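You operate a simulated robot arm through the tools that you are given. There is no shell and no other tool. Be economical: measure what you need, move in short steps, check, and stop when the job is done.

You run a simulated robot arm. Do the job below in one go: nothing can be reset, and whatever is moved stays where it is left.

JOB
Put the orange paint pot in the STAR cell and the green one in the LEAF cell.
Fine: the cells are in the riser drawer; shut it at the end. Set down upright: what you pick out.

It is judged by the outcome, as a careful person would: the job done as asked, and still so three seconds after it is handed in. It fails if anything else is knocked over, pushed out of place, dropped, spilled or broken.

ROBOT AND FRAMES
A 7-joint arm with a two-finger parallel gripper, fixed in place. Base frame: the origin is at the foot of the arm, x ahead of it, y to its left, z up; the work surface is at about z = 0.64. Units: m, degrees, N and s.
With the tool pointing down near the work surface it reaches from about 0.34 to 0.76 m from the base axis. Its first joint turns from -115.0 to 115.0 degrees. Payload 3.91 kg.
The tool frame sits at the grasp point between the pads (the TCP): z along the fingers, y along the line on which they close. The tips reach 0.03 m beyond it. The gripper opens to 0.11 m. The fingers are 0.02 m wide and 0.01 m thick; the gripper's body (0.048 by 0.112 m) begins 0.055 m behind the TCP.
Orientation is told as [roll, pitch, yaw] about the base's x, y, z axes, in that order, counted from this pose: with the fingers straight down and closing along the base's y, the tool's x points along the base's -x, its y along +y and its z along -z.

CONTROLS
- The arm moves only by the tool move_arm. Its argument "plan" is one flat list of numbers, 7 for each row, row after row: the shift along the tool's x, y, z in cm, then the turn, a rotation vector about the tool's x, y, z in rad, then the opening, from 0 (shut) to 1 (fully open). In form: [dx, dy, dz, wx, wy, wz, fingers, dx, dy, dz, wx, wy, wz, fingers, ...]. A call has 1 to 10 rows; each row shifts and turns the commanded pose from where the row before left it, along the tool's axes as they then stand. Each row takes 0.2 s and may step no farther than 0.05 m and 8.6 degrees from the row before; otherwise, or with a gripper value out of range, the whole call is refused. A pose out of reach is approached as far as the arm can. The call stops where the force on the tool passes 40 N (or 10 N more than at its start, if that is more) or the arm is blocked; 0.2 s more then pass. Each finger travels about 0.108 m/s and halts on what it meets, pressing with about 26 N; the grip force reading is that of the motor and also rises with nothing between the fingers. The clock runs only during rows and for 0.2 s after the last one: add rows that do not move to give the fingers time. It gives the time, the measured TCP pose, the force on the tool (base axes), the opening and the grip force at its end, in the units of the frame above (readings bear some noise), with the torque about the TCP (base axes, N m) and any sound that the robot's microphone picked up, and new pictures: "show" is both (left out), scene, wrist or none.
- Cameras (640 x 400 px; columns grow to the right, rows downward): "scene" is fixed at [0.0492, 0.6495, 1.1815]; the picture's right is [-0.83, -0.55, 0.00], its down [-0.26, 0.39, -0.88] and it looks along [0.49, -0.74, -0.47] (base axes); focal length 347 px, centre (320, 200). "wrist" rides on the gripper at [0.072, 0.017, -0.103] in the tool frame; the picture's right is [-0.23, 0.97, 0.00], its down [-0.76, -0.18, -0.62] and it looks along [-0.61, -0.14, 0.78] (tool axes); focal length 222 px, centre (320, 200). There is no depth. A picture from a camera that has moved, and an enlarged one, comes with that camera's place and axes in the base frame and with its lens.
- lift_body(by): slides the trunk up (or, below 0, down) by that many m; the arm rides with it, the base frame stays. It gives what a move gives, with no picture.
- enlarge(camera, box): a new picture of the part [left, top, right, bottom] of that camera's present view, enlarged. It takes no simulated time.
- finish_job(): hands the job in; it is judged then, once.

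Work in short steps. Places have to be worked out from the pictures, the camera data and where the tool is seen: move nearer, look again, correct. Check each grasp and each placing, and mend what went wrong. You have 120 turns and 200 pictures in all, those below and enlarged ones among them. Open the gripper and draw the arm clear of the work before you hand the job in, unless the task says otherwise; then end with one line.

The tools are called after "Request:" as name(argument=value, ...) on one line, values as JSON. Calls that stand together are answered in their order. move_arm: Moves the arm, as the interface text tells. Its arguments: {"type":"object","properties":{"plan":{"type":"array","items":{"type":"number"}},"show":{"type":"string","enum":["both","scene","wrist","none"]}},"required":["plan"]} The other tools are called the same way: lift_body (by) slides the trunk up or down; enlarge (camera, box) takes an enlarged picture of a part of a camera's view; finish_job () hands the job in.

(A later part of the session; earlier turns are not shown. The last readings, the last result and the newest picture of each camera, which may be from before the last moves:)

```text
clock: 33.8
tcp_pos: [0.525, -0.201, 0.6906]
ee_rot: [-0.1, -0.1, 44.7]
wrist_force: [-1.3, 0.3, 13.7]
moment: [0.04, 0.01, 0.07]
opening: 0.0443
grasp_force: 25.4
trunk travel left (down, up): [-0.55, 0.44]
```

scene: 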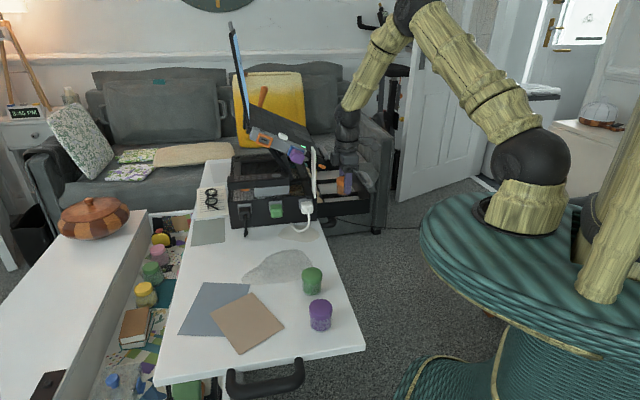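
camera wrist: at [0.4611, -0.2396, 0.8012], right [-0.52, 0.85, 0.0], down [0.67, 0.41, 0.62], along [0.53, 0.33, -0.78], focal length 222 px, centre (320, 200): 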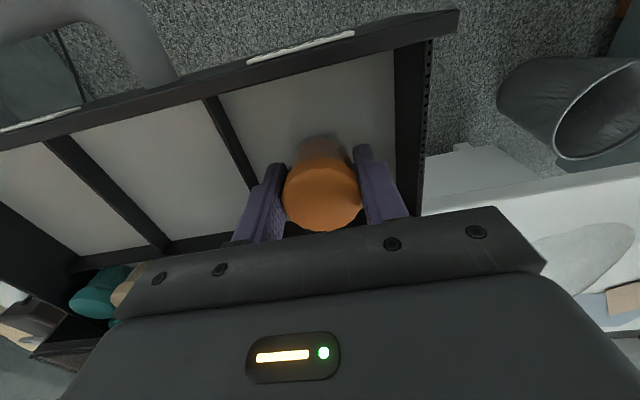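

Contact is at z ≈ 0.691 with 14 N up. I ease off, open slightly and rise.

Request:
move_arm(plan=[0, 0, -0.15, 0, 0, 0, 0.3, 0, 0, 0, 0, 0, 0, 0.55, 0, 0, 0, 0, 0, 0, 0.55, 0, 0, -2, 0, 0, 0, 0.55, 0, 0, -4, 0, 0, 0, 0.55, 0, 0, -4, 0, 0, 0, 0.55, 0, 0, -4, 0, 0, 0, 0.55])

```text
clock: 35.4
tcp_pos: [0.5239, -0.2009, 0.8305]
ee_rot: [0.1, 0.1, 44.8]
wrist_force: [0.0, -0.6, -0.3]
moment: [-0.02, 0.01, 0.0]
opening: 0.0606
grasp_force: 0.0
trunk travel left (down, up): [-0.55, 0.44]
camera wrist: at [0.4602, -0.2392, 0.9324], right [-0.52, 0.85, 0.0], down [0.67, 0.41, 0.62], along [0.53, 0.33, -0.78], focal length 222 px, centre (320, 200)
```

scene: 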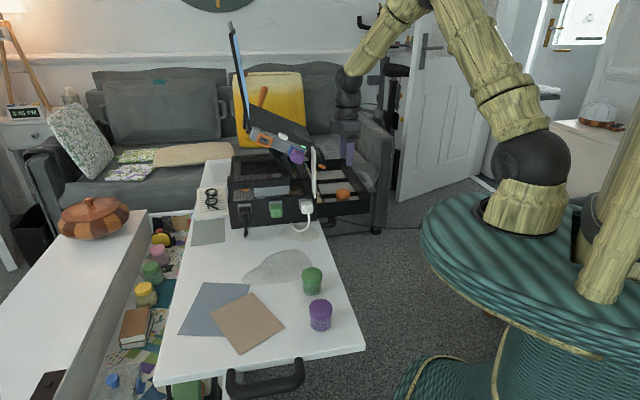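
wrist: 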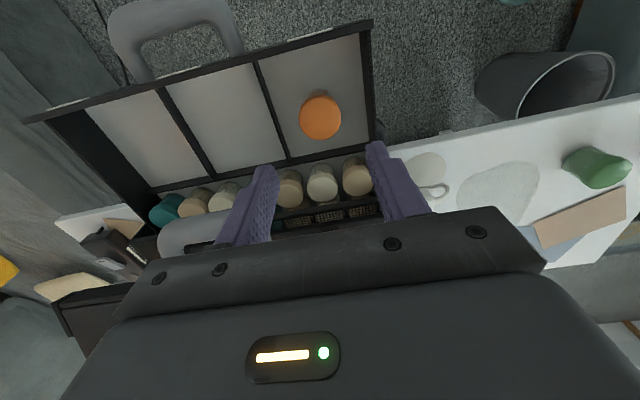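

Orange stands upright in STAR. I retrace my path and head over the green pot near (0.393, 0.162).

Request:
move_arm(plan=[0, 4.85, 0, 0, 0, 0, 0.75, 0, 4.85, 0, 0, 0, 0, 0.75, 0, 4.85, 0, 0, 0, 0, 0.75, 0, 4.85, 0, 0, 0, 0, 0.75, 0, 4.85, 0, 0, 0, 0, 0.75, -4.1, 2.73, 0, 0, 0, 0, 0.75, -4.1, 2.73, 0, 0, 0, 0, 0.75, -4.1, 2.73, 0, 0, 0, 0, 0.75, -4.1, 2.73, 0, 0, 0, 0, 0.75], show="wrist")

Request:
enlarge(camera="wrist", box=[220, 60, 460, 210])

```text
clock: 37.4
tcp_pos: [0.3927, 0.1647, 0.8287]
ee_rot: [0.0, -0.1, 44.8]
wrist_force: [0.5, 0.0, -0.4]
moment: [-0.03, 0.02, 0.01]
opening: 0.0826
grasp_force: 0.0
trunk travel left (down, up): [-0.55, 0.44]
camera wrist: at [0.3295, 0.1267, 0.9315], right [-0.52, 0.85, 0.0], down [0.67, 0.41, 0.62], along [0.53, 0.33, -0.78], focal length 222 px, centre (320, 200)
```

wrist: 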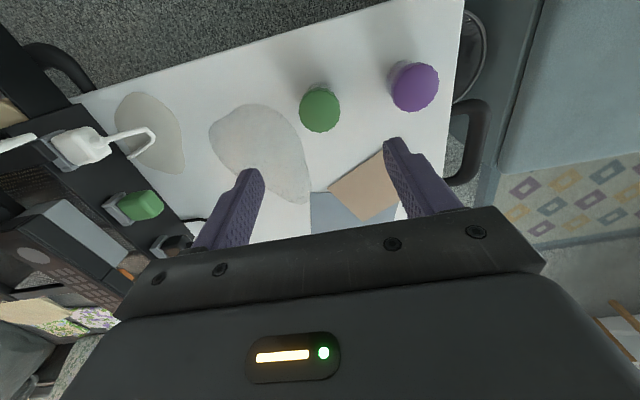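

```text
2.67 times, centred on (340, 135) of wrist
camera zoom: at [0.3295, 0.1267, 0.9315], right [-0.52, 0.85, 0.0], down [0.67, 0.41, 0.62], along [0.53, 0.33, -0.78], focal length 592 px, centre (267, 373)
```

zoom: 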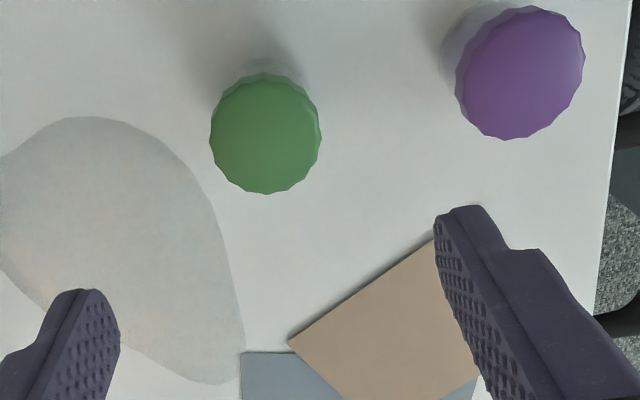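

Green is at about (0.390, 0.165). I descend the same way.

Request:
move_arm(plan=[0.2, 0.15, 4, 0, 0, 0, 0.75, 0, 0, 4, 0, 0, 0, 0.75, 0, 0, 3.3, 0, 0, 0, 0.75, 0, 0, 2, 0, 0, 0, 0.75, 0, 0, 2, 0, 0, 0, 0.75, 0, 0, 0, 0, 0, 0, 0.75], show="wrist")

```text
clock: 38.8
tcp_pos: [0.3885, 0.1653, 0.6785]
ee_rot: [0.1, 0.0, 45.0]
wrist_force: [-0.4, 0.1, 0.5]
moment: [-0.03, -0.04, 0.03]
opening: 0.0824
grasp_force: 0.1
trunk travel left (down, up): [-0.55, 0.44]
camera wrist: at [0.3256, 0.1262, 0.7797], right [-0.53, 0.85, 0.0], down [0.67, 0.41, 0.62], along [0.53, 0.33, -0.78], focal length 222 px, centre (320, 200)
```

wrist: 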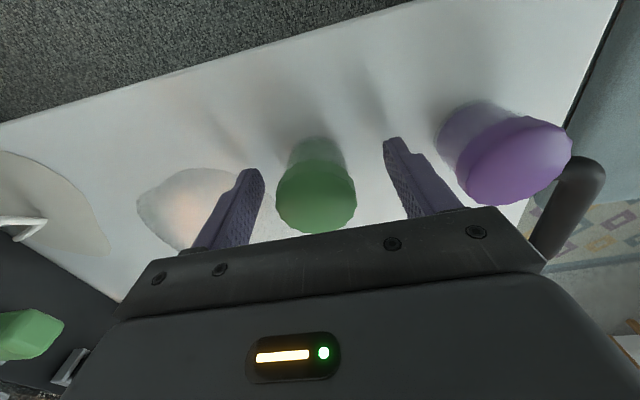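

Green is centred between the fingers. I go down 3 mm and close.

Request:
move_arm(plan=[0, 0, 0.3, 0, 0, 0, 0.75, 0, 0, 0, 0, 0, 0, 0.3, 0, 0, 0, 0, 0, 0, 0.3, 0, 0, 0, 0, 0, 0, 0.3], show="none")

Request:
move_arm(plan=[0, 0, -1, 0, 0, 0, 0.3, 0, 0, -3, 0, 0, 0, 0.3, 0, 0, -4, 0, 0, 0, 0.3, 0, 0, -4, 0, 0, 0, 0.3, 0, 0, -4, 0, 0, 0, 0.3])

```text
clock: 39.8
tcp_pos: [0.3908, 0.1646, 0.675]
ee_rot: [0.0, 0.0, 44.8]
wrist_force: [0.0, -0.9, 0.1]
moment: [0.0, -0.02, 0.01]
opening: 0.0449
grasp_force: 25.9
trunk travel left (down, up): [-0.55, 0.44]
```

```text
clock: 41.0
tcp_pos: [0.3894, 0.1629, 0.8337]
ee_rot: [0.0, 0.0, 44.7]
wrist_force: [-0.1, 0.9, 0.1]
moment: [-0.02, 0.0, 0.0]
opening: 0.0444
grasp_force: 26.5
trunk travel left (down, up): [-0.55, 0.44]
camera wrist: at [0.3271, 0.125, 0.9375], right [-0.52, 0.85, 0.0], down [0.67, 0.41, 0.62], along [0.53, 0.33, -0.78], focal length 222 px, centre (320, 200)
```

scene: 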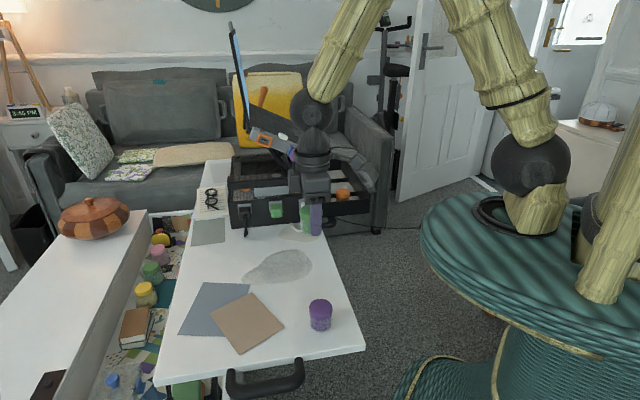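
wrist: 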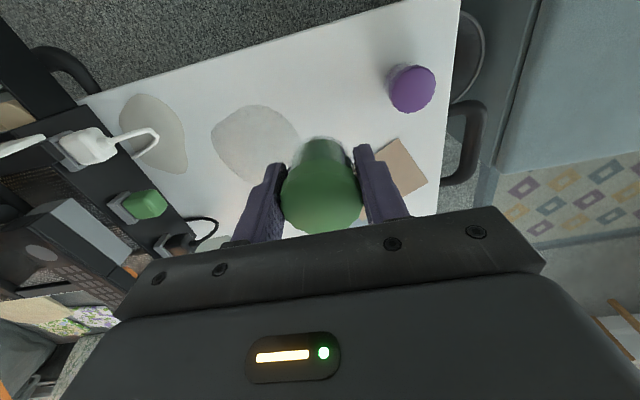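

Green is held. I go back out along the same safe path, then towards LEAF, passing above the orange pot with clearance.

Request:
move_arm(plan=[4.1, -2.73, -0.5, 0, 0, 0, 0.3, 4.1, -2.73, -0.5, 0, 0, 0, 0.3, 4.1, -2.73, -0.5, 0, 0, 0, 0.3, 4.1, -2.73, -0.5, 0, 0, 0, 0.3, 0, -4.6, 0, 0, 0, 0, 0.3, 0, -4.6, 0, 0, 0, 0, 0.3, 0, -4.6, 0, 0, 0, 0, 0.3, 0, -4.6, 0, 0, 0, 0, 0.3], show="scene")

Request:
move_arm(plan=[0, -4.6, 0, 0, 0, 0, 0.3, 0, -4.6, 0, 0, 0, 0, 0.3, 0, -4.6, 0, 0, 0, 0, 0.3, 0, -4.6, 0, 0, 0, 0, 0.3, 0, -4.6, 0, 0, 0, 0, 0.3, 0, -4.6, 0, 0, 0, 0, 0.3])

```text
clock: 42.8
tcp_pos: [0.4808, -0.1608, 0.8541]
ee_rot: [0.2, 0.0, 44.7]
wrist_force: [-0.2, 0.2, -1.1]
moment: [-0.02, 0.01, 0.0]
opening: 0.0449
grasp_force: 26.1
trunk travel left (down, up): [-0.55, 0.44]
```

scene: 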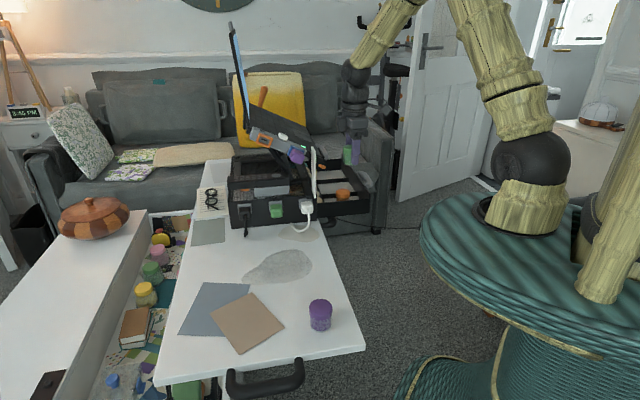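

```text
clock: 44.1
tcp_pos: [0.6615, -0.3444, 0.8558]
ee_rot: [0.1, -0.1, 44.9]
wrist_force: [-1.1, 0.2, 0.3]
moment: [-0.06, -0.14, 0.03]
opening: 0.0449
grasp_force: 26.2
out of reach, approached as far as the arm can: row 6
trunk travel left (down, up): [-0.55, 0.44]
camera wrist: at [0.5974, -0.3831, 0.9574], right [-0.53, 0.85, 0.0], down [0.67, 0.41, 0.62], along [0.53, 0.33, -0.78], focal length 222 px, centre (320, 200)
```

scene: 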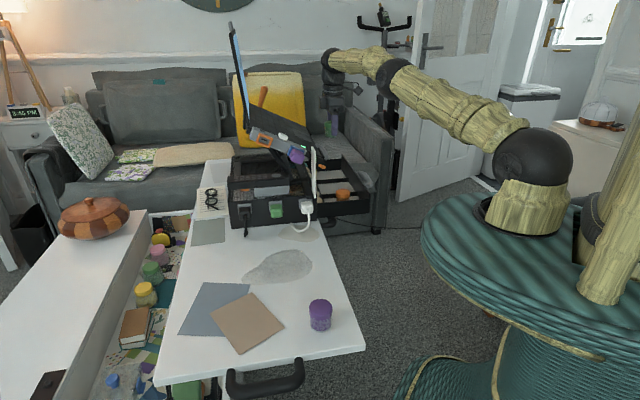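
wrist: 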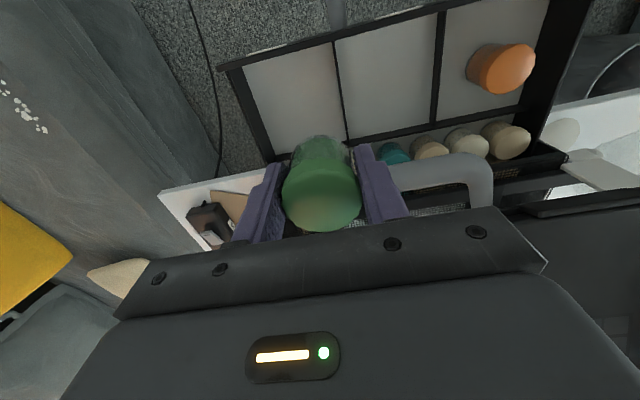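

The arm is near its reach limit here. LEAF is centred near a pot position of (0.672, -0.362), so I raise the trunk 8 cm to bring the shoulder closer to wrist level and gain reach.

Request:
lift_body(by=0.08)

Request:
move_arm(plan=[0, -1, 3, 0, 0, 0, 0.3, 0, -1, 3, 0, 0, 0, 0.3, 0, 0, 3, 0, 0, 0, 0.3], show="wrist")

```text
clock: 45.3
tcp_pos: [0.6638, -0.3454, 0.9329]
ee_rot: [0.0, 0.0, 44.7]
wrist_force: [0.3, 0.4, -1.2]
moment: [0.0, 0.01, 0.07]
opening: 0.0446
grasp_force: 26.1
trunk travel left (down, up): [-0.63, 0.36]
```

```text
clock: 46.1
tcp_pos: [0.6666, -0.3533, 0.8432]
ee_rot: [0.1, 0.0, 44.7]
wrist_force: [0.6, -0.1, -0.8]
moment: [0.03, 0.02, 0.01]
opening: 0.0448
grasp_force: 25.7
out of reach, approached as far as the arm can: row 1, 2
trunk travel left (down, up): [-0.63, 0.36]
camera wrist: at [0.6028, -0.391, 0.9447], right [-0.52, 0.85, 0.0], down [0.67, 0.41, 0.62], along [0.53, 0.33, -0.78], focal length 222 px, centre (320, 200)
```

wrist: 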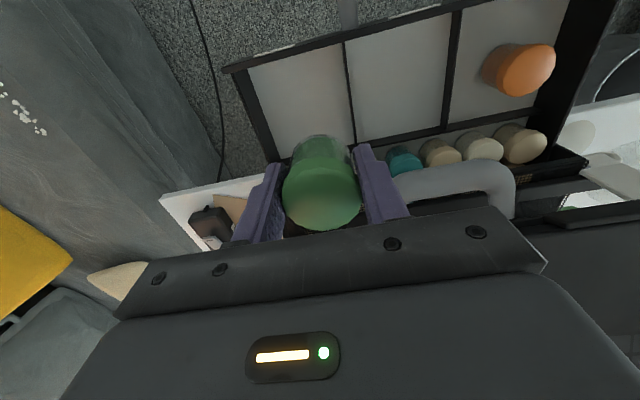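

Reach is improving as I go down. I shift 1 cm further towards LEAF, slightly outward, and descend.

Request:
move_arm(plan=[0.2, -0.5, 4, 0, 0, 0, 0.3, 0.2, -0.5, 4, 0, 0, 0, 0.3, 0, 0, 2, 0, 0, 0, 0.3])

Request:
enlarge(camera="scene", box=[260, 100, 400, 240])

```text
clock: 46.9
tcp_pos: [0.6586, -0.3561, 0.7427]
ee_rot: [0.2, 0.0, 44.6]
wrist_force: [0.3, -0.5, -0.6]
moment: [0.0, 0.0, 0.02]
opening: 0.0446
grasp_force: 26.7
out of reach, approached as far as the arm can: row 2
trunk travel left (down, up): [-0.63, 0.36]
camera wrist: at [0.5951, -0.3942, 0.8446], right [-0.52, 0.85, 0.0], down [0.67, 0.41, 0.62], along [0.53, 0.33, -0.78], focal length 222 px, centre (320, 200)
```

scene: 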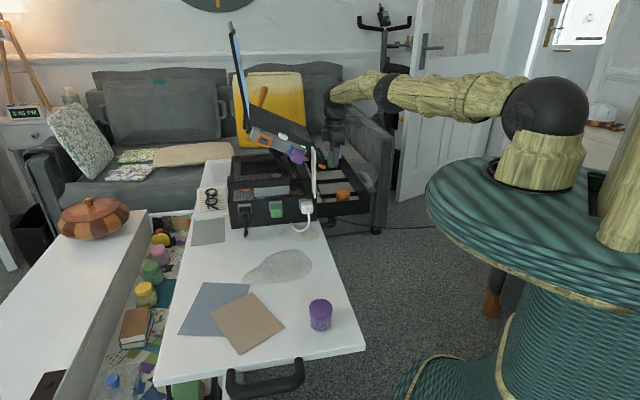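
wrist: 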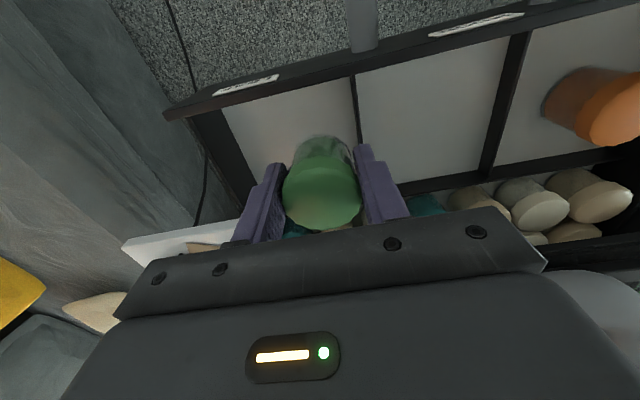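

```text
2.86 times, centred on (330, 170) of scene
camera zoom: at [0.0492, 0.6495, 1.1815], right [-0.83, -0.55, 0.0], down [-0.26, 0.39, -0.88], along [0.49, -0.74, -0.47], focal length 993 px, centre (291, 286)
```

zoom: 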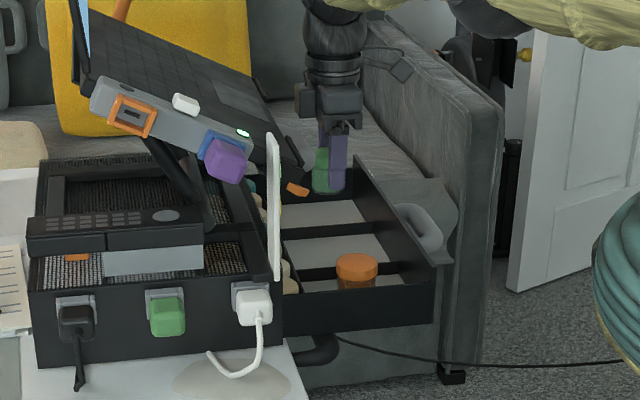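

Now the wrist is below the optimum, so reach shrank. I raise the tool 14 cm, lower the trunk 15 cm to recentre the reach, then fine-position.

Request:
move_arm(plan=[0, 0, -4.7, 0, 0, 0, 0.3, 0, 0, -4.7, 0, 0, 0, 0.3, 0, 0, -4.6, 0, 0, 0, 0.3], show="none")

Request:
lift_body(by=-0.14)

```text
clock: 47.7
tcp_pos: [0.659, -0.3562, 0.8845]
ee_rot: [0.1, 0.0, 44.7]
wrist_force: [1.0, -1.5, -0.5]
moment: [-0.02, 0.01, 0.0]
opening: 0.0447
grasp_force: 26.7
trunk travel left (down, up): [-0.63, 0.36]
```

```text
clock: 49.4
tcp_pos: [0.6594, -0.3564, 0.7439]
ee_rot: [0.0, 0.1, 44.7]
wrist_force: [0.4, -1.0, 0.4]
moment: [-0.01, -0.01, 0.02]
opening: 0.0448
grasp_force: 26.1
trunk travel left (down, up): [-0.49, 0.5]
```

The pot is still above the cell at z 0.744. I shift towards the LEAF centre at this height and check.

Request:
move_arm(plan=[0.4, -0.5, 0, 0, 0, 0, 0.3, 0.2, -0.6, 1, 0, 0, 0, 0.3, 0, 0, 0, 0, 0, 0, 0.3], show="wrist")

Request:
enlarge(camera="wrist", box=[200, 60, 440, 240])

```text
clock: 50.2
tcp_pos: [0.6586, -0.3655, 0.7314]
ee_rot: [0.1, -0.1, 44.7]
wrist_force: [-0.7, 0.6, 0.0]
moment: [0.01, 0.01, 0.02]
opening: 0.0445
grasp_force: 26.3
out of reach, approached as far as the arm can: row 2
trunk travel left (down, up): [-0.49, 0.5]
camera wrist: at [0.5951, -0.4039, 0.8345], right [-0.52, 0.85, 0.0], down [0.67, 0.41, 0.62], along [0.53, 0.33, -0.78], focal length 222 px, centre (320, 200)
```

wrist: 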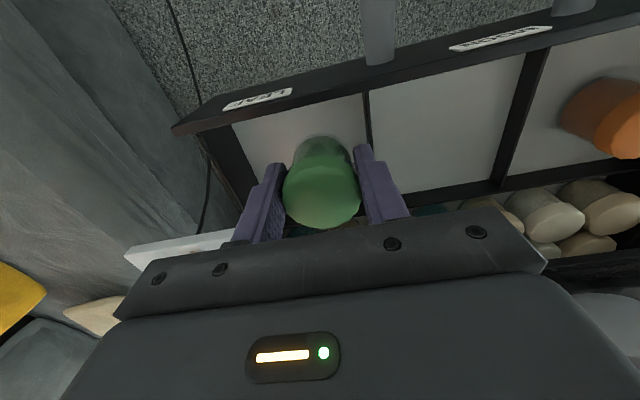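

```text
2.22 times, centred on (320, 150) of wrist
camera zoom: at [0.5951, -0.4039, 0.8345], right [-0.52, 0.85, 0.0], down [0.67, 0.41, 0.62], along [0.53, 0.33, -0.78], focal length 494 px, centre (320, 311)
```

zoom: 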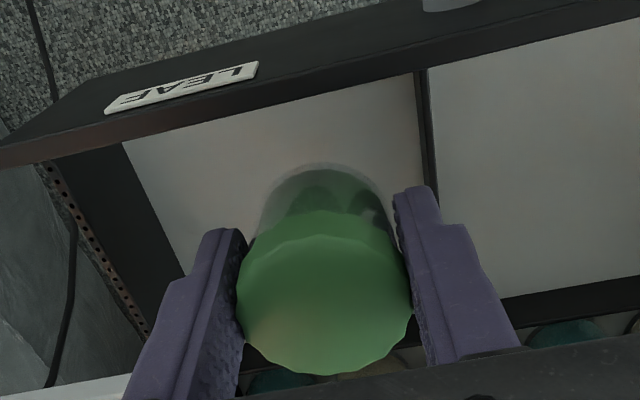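

There is about 6 mm clearance between the MOON-side finger and the divider. I descend slowly, nudging 2 mm further towards LEAF.

Request:
move_arm(plan=[0, -0.2, 1.5, 0, 0, 0, 0.3, 0, 0, 1, 0, 0, 0, 0.3, 0, 0, 0.5, 0, 0, 0, 0.3, 0, 0, 0.2, 0, 0, 0, 0.3], show="wrist")

```text
clock: 51.2
tcp_pos: [0.6598, -0.3648, 0.7013]
ee_rot: [0.1, 0.0, 44.7]
wrist_force: [0.2, 0.2, 0.2]
moment: [-0.02, 0.01, 0.02]
opening: 0.0448
grasp_force: 26.2
trunk travel left (down, up): [-0.49, 0.5]
camera wrist: at [0.5964, -0.4047, 0.8028], right [-0.52, 0.85, 0.0], down [0.67, 0.41, 0.62], along [0.53, 0.33, -0.78], focal length 222 px, centre (320, 200)
```

wrist: 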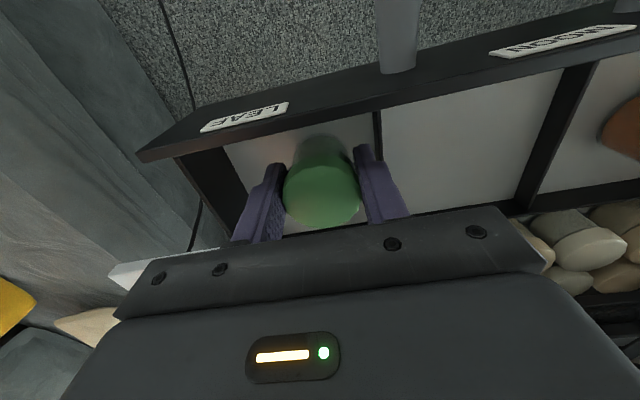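

Request:
enlarge(camera="wrist", box=[230, 80, 430, 240])

```text
2.50 times, centred on (330, 160) of wrist
camera zoom: at [0.5964, -0.4047, 0.8028], right [-0.52, 0.85, 0.0], down [0.67, 0.41, 0.62], along [0.53, 0.33, -0.78], focal length 555 px, centre (295, 300)
```

zoom: 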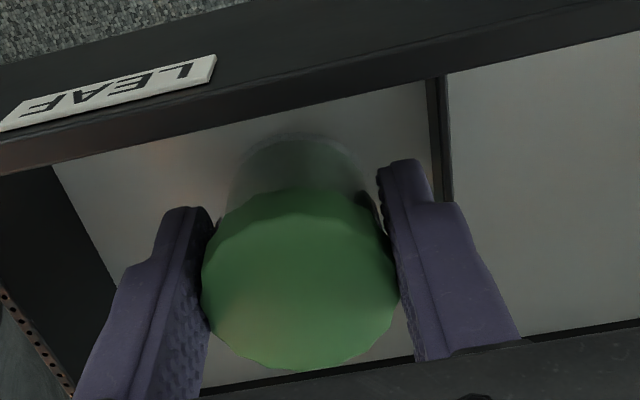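

The MOON-side finger has only about 3 mm while the other side has plenty, so I shift 5 mm more towards LEAF before lowering.

Request:
move_arm(plan=[0.25, -0.5, 0, 0, 0, 0, 0.3, 0, 0, 0, 0, 0, 0, 0.3], show="wrist")

Request:
enlarge(camera="wrist", box=[230, 80, 430, 240])

```text
clock: 51.8
tcp_pos: [0.6573, -0.369, 0.7003]
ee_rot: [0.2, 0.0, 44.7]
wrist_force: [-0.5, 0.8, -1.0]
moment: [-0.03, 0.0, 0.0]
opening: 0.0445
grasp_force: 26.1
out of reach, approached as far as the arm can: row 1
trunk travel left (down, up): [-0.49, 0.5]
camera wrist: at [0.5937, -0.4075, 0.8027], right [-0.52, 0.85, 0.0], down [0.67, 0.41, 0.62], along [0.53, 0.33, -0.78], focal length 222 px, centre (320, 200)
```

wrist: 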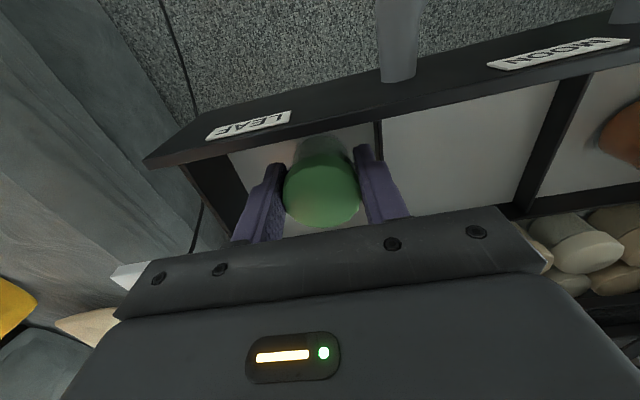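

```text
2.50 times, centred on (330, 160) of wrist
camera zoom: at [0.5937, -0.4075, 0.8027], right [-0.52, 0.85, 0.0], down [0.67, 0.41, 0.62], along [0.53, 0.33, -0.78], focal length 555 px, centre (295, 300)
```

zoom: 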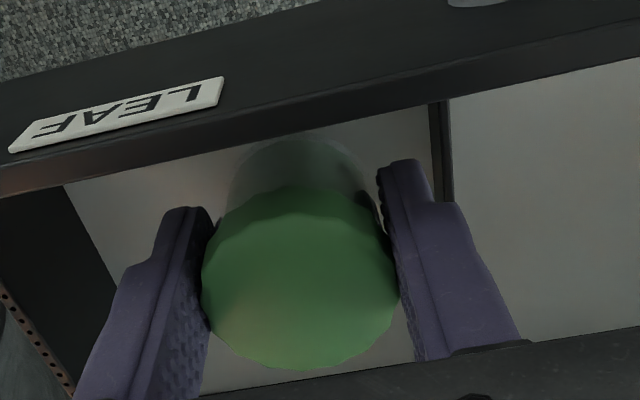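

The pot is now near the front wall, so I move 3 mm inward and lower to contact.

Request:
move_arm(plan=[-0.3, 0, 0.2, 0, 0, 0, 0.3, 0, 0, 0.2, 0, 0, 0, 0.3, 0, 0, 0.2, 0, 0, 0, 0.3, 0, 0, 0.2, 0, 0, 0, 0.3, 0, 0, 0.2, 0, 0, 0, 0.3], show="none")

```text
clock: 53.0
tcp_pos: [0.66, -0.3671, 0.6934]
ee_rot: [-0.1, -0.1, 44.7]
wrist_force: [-0.7, 1.5, 8.7]
moment: [0.19, 0.0, -0.02]
opening: 0.0444
grasp_force: 26.0
trunk travel left (down, up): [-0.49, 0.5]
```

Contact is at z ≈ 0.693, as expected for the floor. I open just a few millimetres, then check.

Request:
move_arm(plan=[0, 0, -0.1, 0, 0, 0, 0.3, 0, 0, 0, 0, 0, 0, 0.46, 0, 0, 0, 0, 0, 0, 0.47], show="wrist")

```text
clock: 53.8
tcp_pos: [0.6596, -0.3669, 0.6912]
ee_rot: [0.1, 0.0, 44.7]
wrist_force: [-0.5, 0.0, 0.3]
moment: [0.03, -0.03, 0.01]
opening: 0.0518
grasp_force: 0.0
trunk travel left (down, up): [-0.49, 0.5]
camera wrist: at [0.5958, -0.4055, 0.7939], right [-0.52, 0.85, 0.0], down [0.67, 0.41, 0.62], along [0.53, 0.33, -0.78], focal length 222 px, centre (320, 200)
```

wrist: 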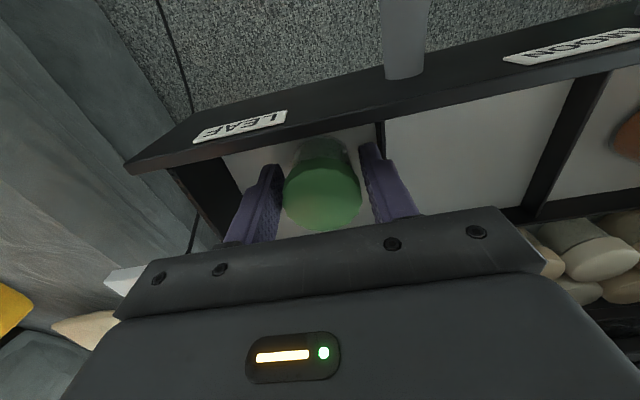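

It's released with no residual force. I rise straight up, drifting outward only once clear.

Request:
move_arm(plan=[0, 0, -1, 0, 0, 0, 0.47, 0, 0, -2.5, 0, 0, 0, 0.47, 0, 0, -3, 0, 0, 0, 0.47, 1, 0, -4, 0, 0, 0, 0.47, 3, 0, -3.5, 0, 0, 0, 0.47])

```text
clock: 55.0
tcp_pos: [0.6272, -0.393, 0.8286]
ee_rot: [0.2, 0.1, 44.8]
wrist_force: [-0.8, 0.8, -0.5]
moment: [0.02, 0.05, 0.0]
opening: 0.0518
grasp_force: 0.0
out of reach, approached as far as the arm can: row 4
trunk travel left (down, up): [-0.49, 0.5]
camera wrist: at [0.5649, -0.4324, 0.9317], right [-0.52, 0.85, 0.0], down [0.67, 0.41, 0.62], along [0.53, 0.33, -0.78], focal length 222 px, centre (320, 200)
```

scene: 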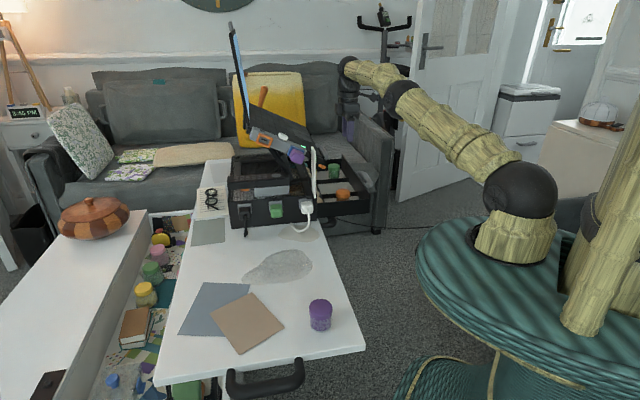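
wrist: 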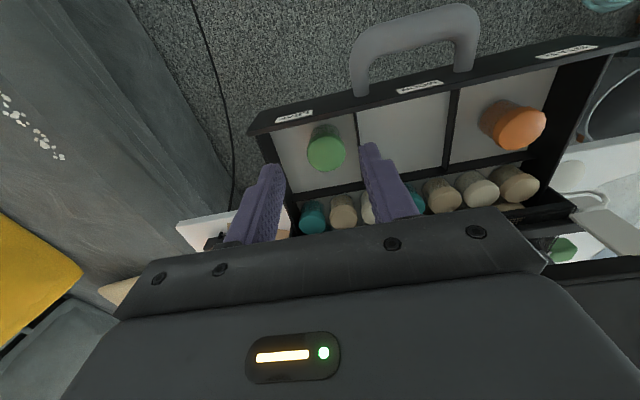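

Both pots stand upright in their cells. To close the drawer I'll regrip its handle in the proven tilted pose, so first I back off outward and rotate the yaw back.

Request:
move_arm(plan=[3.8, 2.1, -1.4, 0, 0, 0, 0.4, 3.8, 2.1, -1.4, 0, 0, 0, 0.4, 3.8, 2.1, -1.4, 0, 0, 0, 0.4, 3.8, 2.1, -1.4, 0, 0, 0, 0.4, 3.8, 2.1, -1.4, 0, 0, 0, 0.4], show="none")

Request:
move_arm(plan=[0, 0, 0, 0, 0, 0.149, 0.4, 0, 0, 0, 0, 0, 0.149, 0.4, 0, 0, 0, 0, 0, 0.149, 0.4, 0, 0, 0, 0, 0, 0.149, 0.4, 0, 0, 0, 0, 0, 0.149, 0.4, 0, 0, 0, 0, 0, 0.149, 0.4, 0, 0, 0, 0, 0, 0.149, 0.4, 0, 0, 0, 0, 0, 0.149, 0.4, 0, 0, 0, 0, 0, 0.149, 0.4, 0, 0, 0, 0, 0, 0.149, 0.4], show="none")

Request:
move_arm(plan=[0, 0, 0, 0, 0, 0.075, 0.4, 0, 0, 0, -0.143, 0, 0, 0.4, 0, 0, 0, -0.143, 0, 0, 0.4, 0, 0, 0, -0.143, 0, 0, 0.4, 0, 0, 0, -0.143, 0, 0, 0.4, 0, 0, 0, -0.143, 0, 0, 0.4, 0, 0, 0, -0.143, 0, 0, 0.4])

```text
clock: 56.2
tcp_pos: [0.4184, -0.4527, 0.9012]
ee_rot: [0.1, -0.1, 44.8]
wrist_force: [-0.2, -0.5, 0.1]
moment: [0.04, -0.02, -0.01]
opening: 0.0442
grasp_force: 0.1
trunk travel left (down, up): [-0.49, 0.5]
```

```text
clock: 58.4
tcp_pos: [0.4187, -0.452, 0.9013]
ee_rot: [0.1, 0.1, -40.8]
wrist_force: [-0.8, 0.0, 0.1]
moment: [0.01, -0.01, 0.03]
opening: 0.0441
grasp_force: 0.1
trunk travel left (down, up): [-0.49, 0.5]
```

```text
clock: 60.0
tcp_pos: [0.419, -0.4525, 0.9015]
ee_rot: [49.2, 0.1, -44.9]
wrist_force: [0.1, 0.9, 0.4]
moment: [0.01, 0.01, -0.02]
opening: 0.0439
grasp_force: 0.1
trunk travel left (down, up): [-0.49, 0.5]
camera wrist: at [0.3198, -0.4477, 0.9803], right [0.61, 0.29, 0.74], down [0.12, -0.95, 0.27], along [0.78, -0.07, -0.62], focal length 222 px, centre (320, 200)
```

scene: 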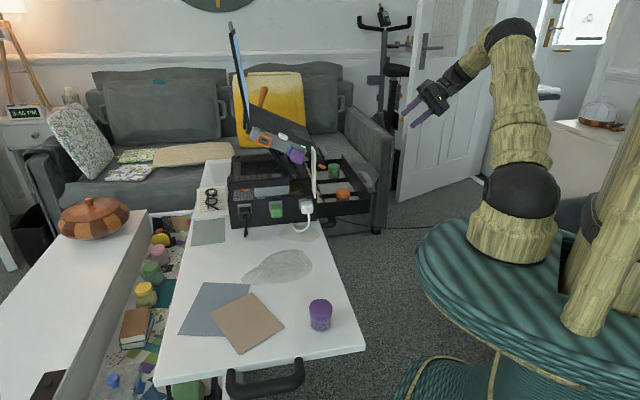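
wrist: 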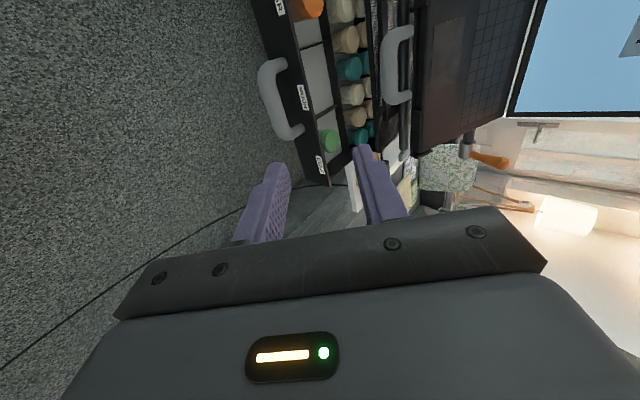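

I return to the pre-grasp, 7 cm back from where I released the handle.

Request:
move_arm(plan=[-0.49, -1.87, 4.12, 0, 0, 0, 0.4, -0.49, -1.87, 4.12, 0, 0, 0, 0.4, -0.49, -1.87, 4.12, 0, 0, 0, 0.4, -0.49, -1.87, 4.12, 0, 0, 0, 0.4], show="wrist")

```text
clock: 61.0
tcp_pos: [0.4859, -0.4121, 0.7351]
ee_rot: [49.3, 0.0, -45.0]
wrist_force: [-0.8, 0.0, -0.2]
moment: [0.02, -0.03, 0.03]
opening: 0.0436
grasp_force: 0.0
trunk travel left (down, up): [-0.49, 0.5]
camera wrist: at [0.3868, -0.4075, 0.8141], right [0.61, 0.29, 0.74], down [0.12, -0.95, 0.27], along [0.78, -0.08, -0.62], focal length 222 px, centre (320, 200)
```

wrist: 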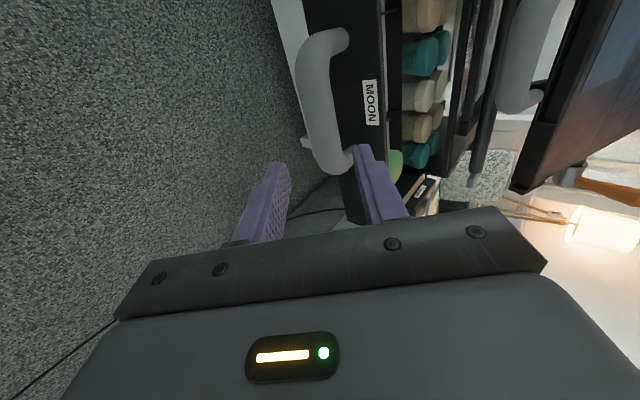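

It matches the earlier pre-grasp view. I advance and close.

Request:
move_arm(plan=[0, 0.1, 2, 0, 0, 0, 0.4, 0, 0.1, 2, 0, 0, 0, 0.4, 0, 0.1, 2, 0, 0, 0, 0.4, 0, 0, 0, 0, 0, 0, 0, 0, 0, 0, 0, 0, 0, 0, 0, 0, 0, 0, 0, 0, 0], show="wrist")

```text
clock: 62.4
tcp_pos: [0.5189, -0.3786, 0.6977]
ee_rot: [49.2, 0.3, -45.0]
wrist_force: [-1.4, 0.5, -0.6]
moment: [-0.21, 0.01, -0.36]
opening: 0.0255
grasp_force: 26.1
trunk travel left (down, up): [-0.49, 0.5]
camera wrist: at [0.4206, -0.3743, 0.7781], right [0.61, 0.29, 0.74], down [0.12, -0.95, 0.27], along [0.78, -0.07, -0.62], focal length 222 px, centre (320, 200)
```

wrist: 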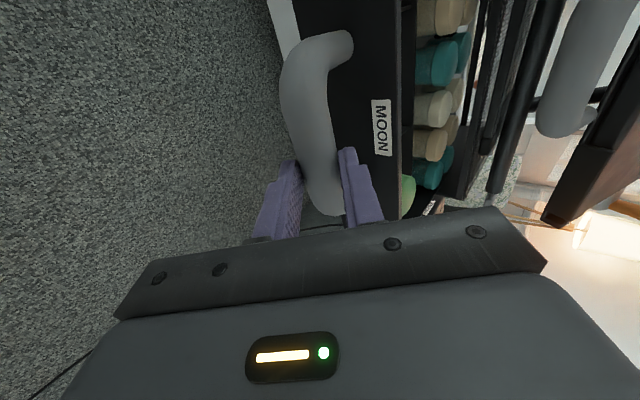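

The handle is gripped. I push the drawer in gently at about 1 cm per row.

Request:
move_arm(plan=[0, 0.33, 0.38, 0, 0, 0, 0, -0.02, 0.65, 0.76, 0, 0, 0, 0, -0.02, 0.65, 0.76, 0, 0, 0, 0, -0.02, 0.65, 0.76, 0, 0, 0, 0, -0.02, 0.65, 0.76, 0, 0, 0, 0, -0.02, 0.65, 0.76, 0, 0, 0, 0, -0.02, 0.65, 0.76, 0, 0, 0, 0, -0.02, 0.65, 0.76, 0, 0, 0, 0])

Request:
enlarge(camera="scene", box=[220, 120, 400, 240])

```text
clock: 64.2
tcp_pos: [0.5736, -0.3261, 0.6994]
ee_rot: [49.1, 0.3, -44.9]
wrist_force: [-8.3, 8.9, -0.2]
moment: [-0.05, 0.5, 0.23]
opening: 0.0256
grasp_force: 26.1
trunk travel left (down, up): [-0.49, 0.5]
camera wrist: at [0.475, -0.3216, 0.7782], right [0.61, 0.29, 0.74], down [0.13, -0.95, 0.27], along [0.78, -0.07, -0.62], focal length 222 px, centre (320, 200)
```

scene: 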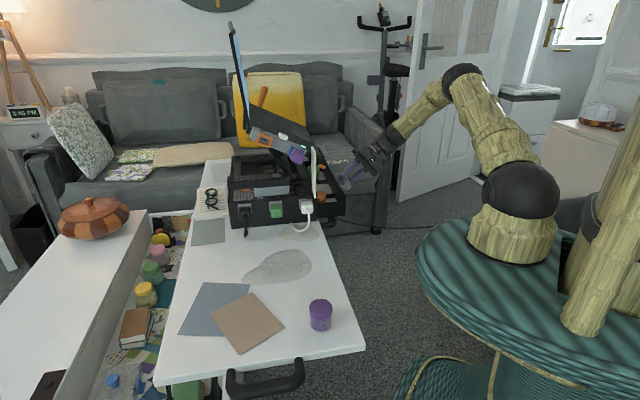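
wrist: 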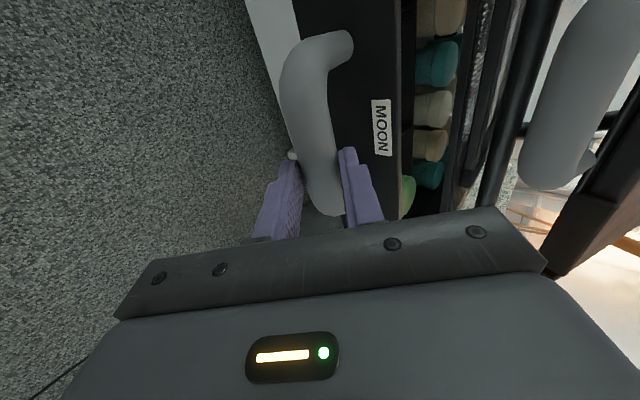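

```text
3.33 times, centred on (310, 180) of scene
camera zoom: at [0.0492, 0.6495, 1.1815], right [-0.83, -0.55, 0.0], down [-0.26, 0.39, -0.88], along [0.49, -0.74, -0.47], focal length 1158 px, centre (353, 267)
```

zoom: 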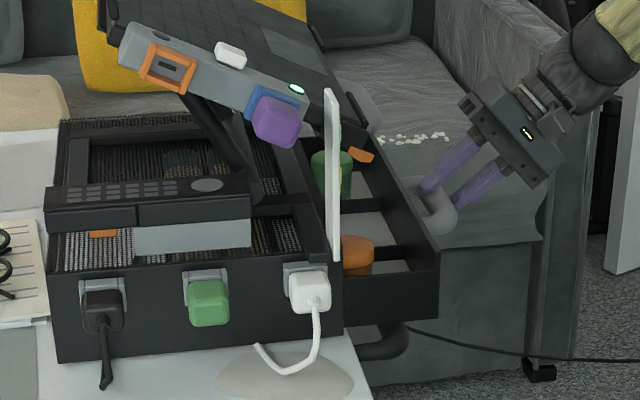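

Pots stay upright. I relieve the sideways force slightly and keep pushing.

Request:
move_arm(plan=[0.15, 0.65, 0.76, 0, 0, 0, 0, 0, 0.65, 0.76, 0, 0, 0, 0, 0, 0.65, 0.76, 0, 0, 0, 0, 0, 0.65, 0.76, 0, 0, 0, 0, 0, 0.65, 0.76, 0, 0, 0, 0, 0, 0.65, 0.76, 0, 0, 0, 0])

Request:
enlarge(camera="scene", box=[220, 120, 400, 240])

```text
clock: 65.6
tcp_pos: [0.6159, -0.2837, 0.6984]
ee_rot: [49.0, 0.1, -45.1]
wrist_force: [2.1, -1.2, 0.6]
moment: [-0.39, 0.2, -0.32]
opening: 0.0259
grasp_force: 25.8
trunk travel left (down, up): [-0.49, 0.5]
camera wrist: at [0.5173, -0.2793, 0.7781], right [0.61, 0.29, 0.74], down [0.12, -0.95, 0.27], along [0.78, -0.08, -0.62], focal length 222 px, centre (320, 200)
```

scene: 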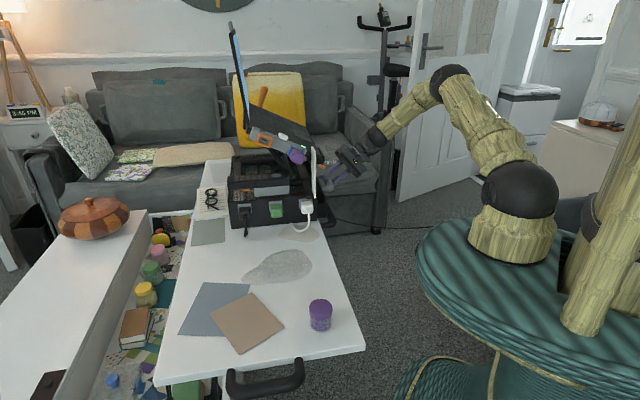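
wrist: 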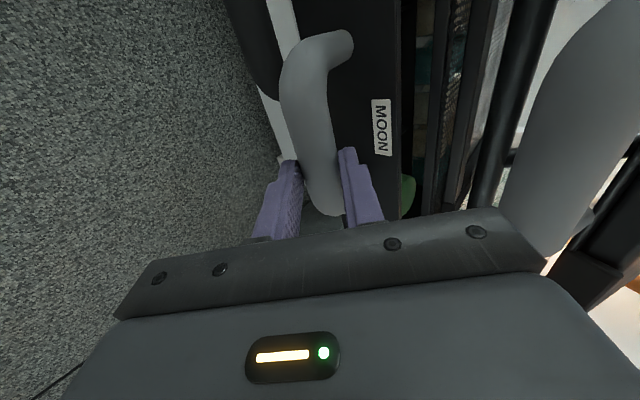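

```text
3.33 times, centred on (310, 180) of scene
camera zoom: at [0.0492, 0.6495, 1.1815], right [-0.83, -0.55, 0.0], down [-0.26, 0.39, -0.88], along [0.49, -0.74, -0.47], focal length 1158 px, centre (353, 267)
```

zoom: 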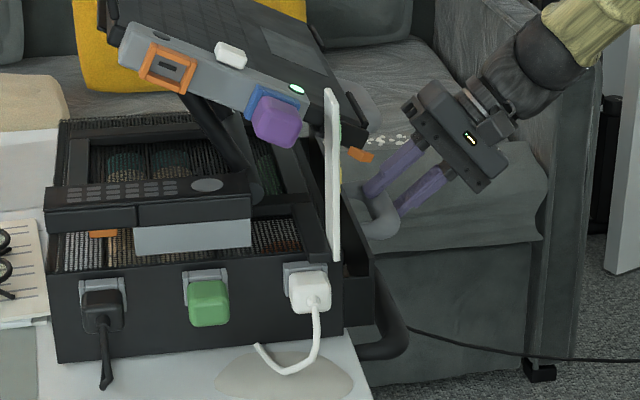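

About 4 cm remains. I push on, with small steps at the end until it seats.

Request:
move_arm(plan=[0, 0.65, 0.76, 0, 0, 0, 0, 0, 0.65, 0.76, 0, 0, 0, 0, 0, 0.65, 0.76, 0, 0, 0, 0, 0, 0.46, 0.53, 0, 0, 0, 0, 0, 0.2, 0.23, 0, 0, 0, 0, 0, 0.2, 0.23, 0, 0, 0, 0, 0, 0.2, 0.23, 0, 0, 0, 0])

Request:
enlarge(camera="wrist", box=[240, 0, 560, 230])

```text
clock: 67.0
tcp_pos: [0.6394, -0.2586, 0.6989]
ee_rot: [48.7, 0.0, -45.4]
wrist_force: [-11.1, -5.0, 5.9]
moment: [-0.28, 0.25, -0.22]
opening: 0.0255
grasp_force: 26.3
trunk travel left (down, up): [-0.49, 0.5]
stopped in row 7: the force on the tool passed its limit at 42 N (the readings are from after the stop); the commanded pose is now the measured one
camera wrist: at [0.5421, -0.254, 0.7785], right [0.62, 0.29, 0.73], down [0.12, -0.95, 0.28], along [0.78, -0.09, -0.62], focal length 222 px, centre (320, 200)
```

scene: 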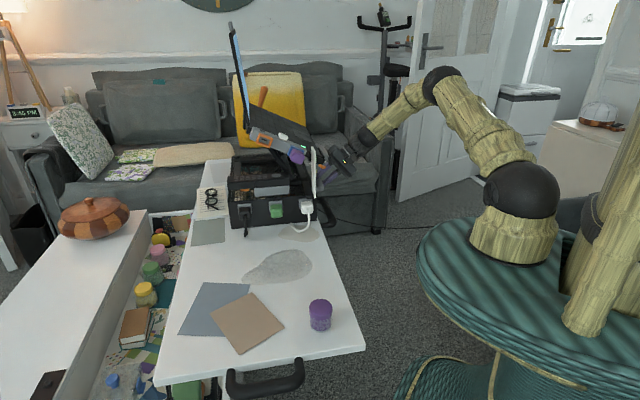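
wrist: 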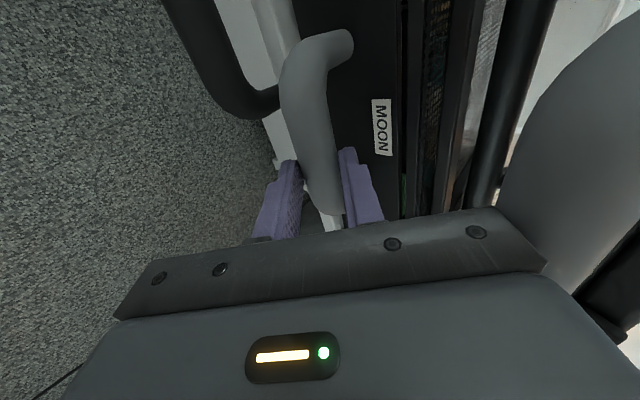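

```text
1.74 times, centred on (400, 115) of wrist
camera zoom: at [0.5421, -0.254, 0.7785], right [0.62, 0.29, 0.73], down [0.12, -0.95, 0.28], along [0.78, -0.09, -0.62], focal length 386 px, centre (181, 348)
```

zoom: 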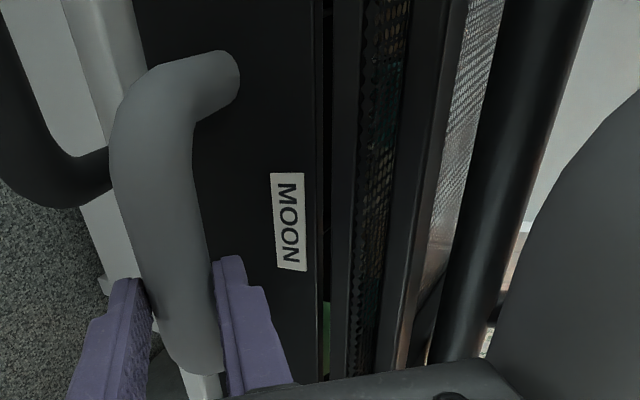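

It stopped about 1 cm short. The green strip shows a gap, and the gripper body looks close to the tray handle above, so I check from the scene camera.

Request:
enlarge(camera="scene", box=[280, 120, 400, 220])

Request:
enlarge(camera="wrist", box=[380, 100, 640, 300])

```text
4.00 times, centred on (340, 170) of scene
camera zoom: at [0.0492, 0.6495, 1.1815], right [-0.83, -0.55, 0.0], down [-0.26, 0.39, -0.88], along [0.49, -0.74, -0.47], focal length 1390 px, centre (240, 320)
```

zoom: 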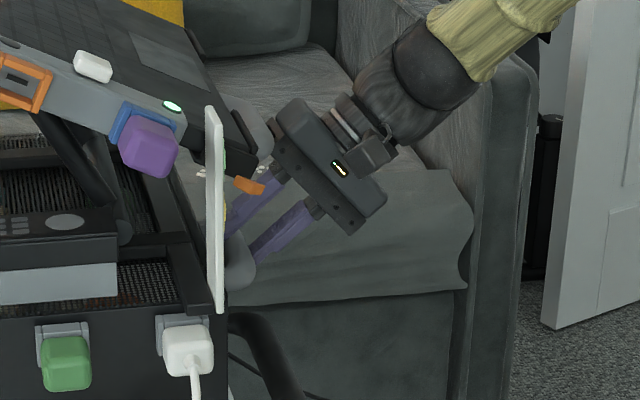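

```text
2.00 times, centred on (510, 200) of wrist
camera zoom: at [0.5421, -0.254, 0.7785], right [0.62, 0.29, 0.73], down [0.12, -0.95, 0.28], along [0.78, -0.09, -0.62], focal length 444 px, centre (-60, 200)
```

zoom: 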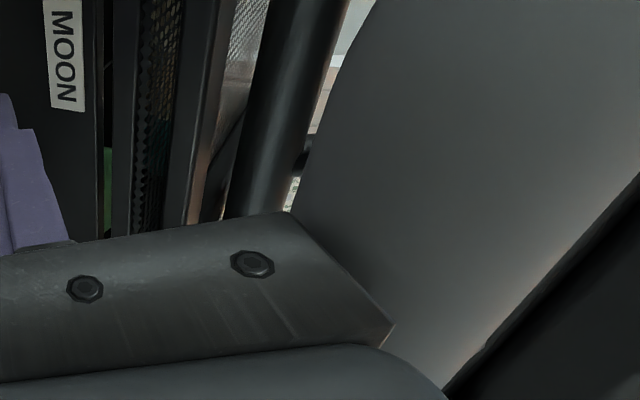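

The gripper's upper corner is touching the tray handle because this grip sits about 1 cm higher than the first one. I release, drop and deepen slightly, and tilt 8° flatter for clearance before regripping.

Request:
move_arm(plan=[0, 0, 0, 0, 0, 0, 0.4, 0, 0, 0, 0, 0, 0, 0.4, 0, -0.4, -0.3, -0.07, 0, 0, 0.4, 0, -0.3, 0, -0.07, 0, 0, 0.4, 0, 0, 0.7, 0, 0, 0, 0.4, 0, 0, 0, 0, 0, 0, 0.4])

Request:
enlarge(camera="scene", box=[280, 120, 400, 220])

```text
clock: 68.4
tcp_pos: [0.6421, -0.2593, 0.6887]
ee_rot: [56.9, 0.1, -45.3]
wrist_force: [-0.1, -0.3, -0.3]
moment: [0.05, -0.01, 0.01]
opening: 0.044
grasp_force: 0.1
trunk travel left (down, up): [-0.49, 0.5]
camera wrist: at [0.5356, -0.2609, 0.7601], right [0.54, 0.21, 0.81], down [0.1, -0.98, 0.19], along [0.84, -0.02, -0.55], focal length 222 px, centre (320, 200)
```

scene: 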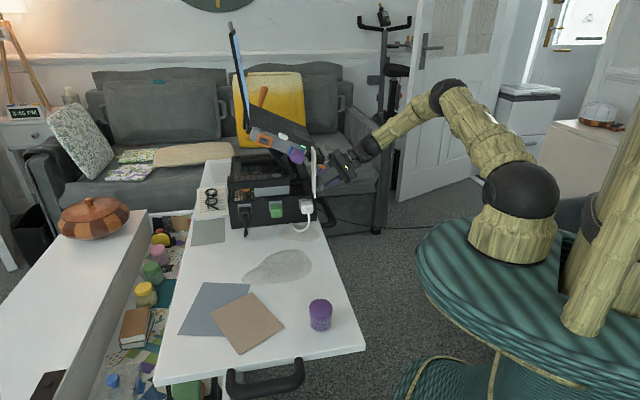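
wrist: 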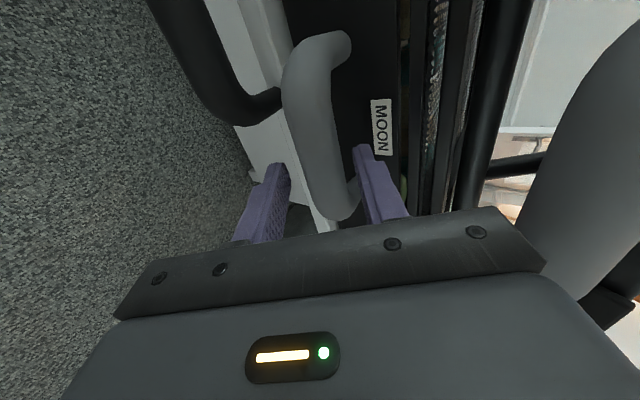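

```text
4.00 times, centred on (340, 170) of scene
camera zoom: at [0.0492, 0.6495, 1.1815], right [-0.83, -0.55, 0.0], down [-0.26, 0.39, -0.88], along [0.49, -0.74, -0.47], focal length 1390 px, centre (240, 320)
```

zoom: 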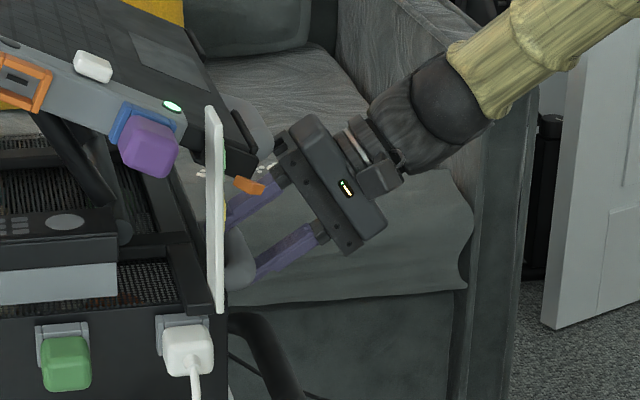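

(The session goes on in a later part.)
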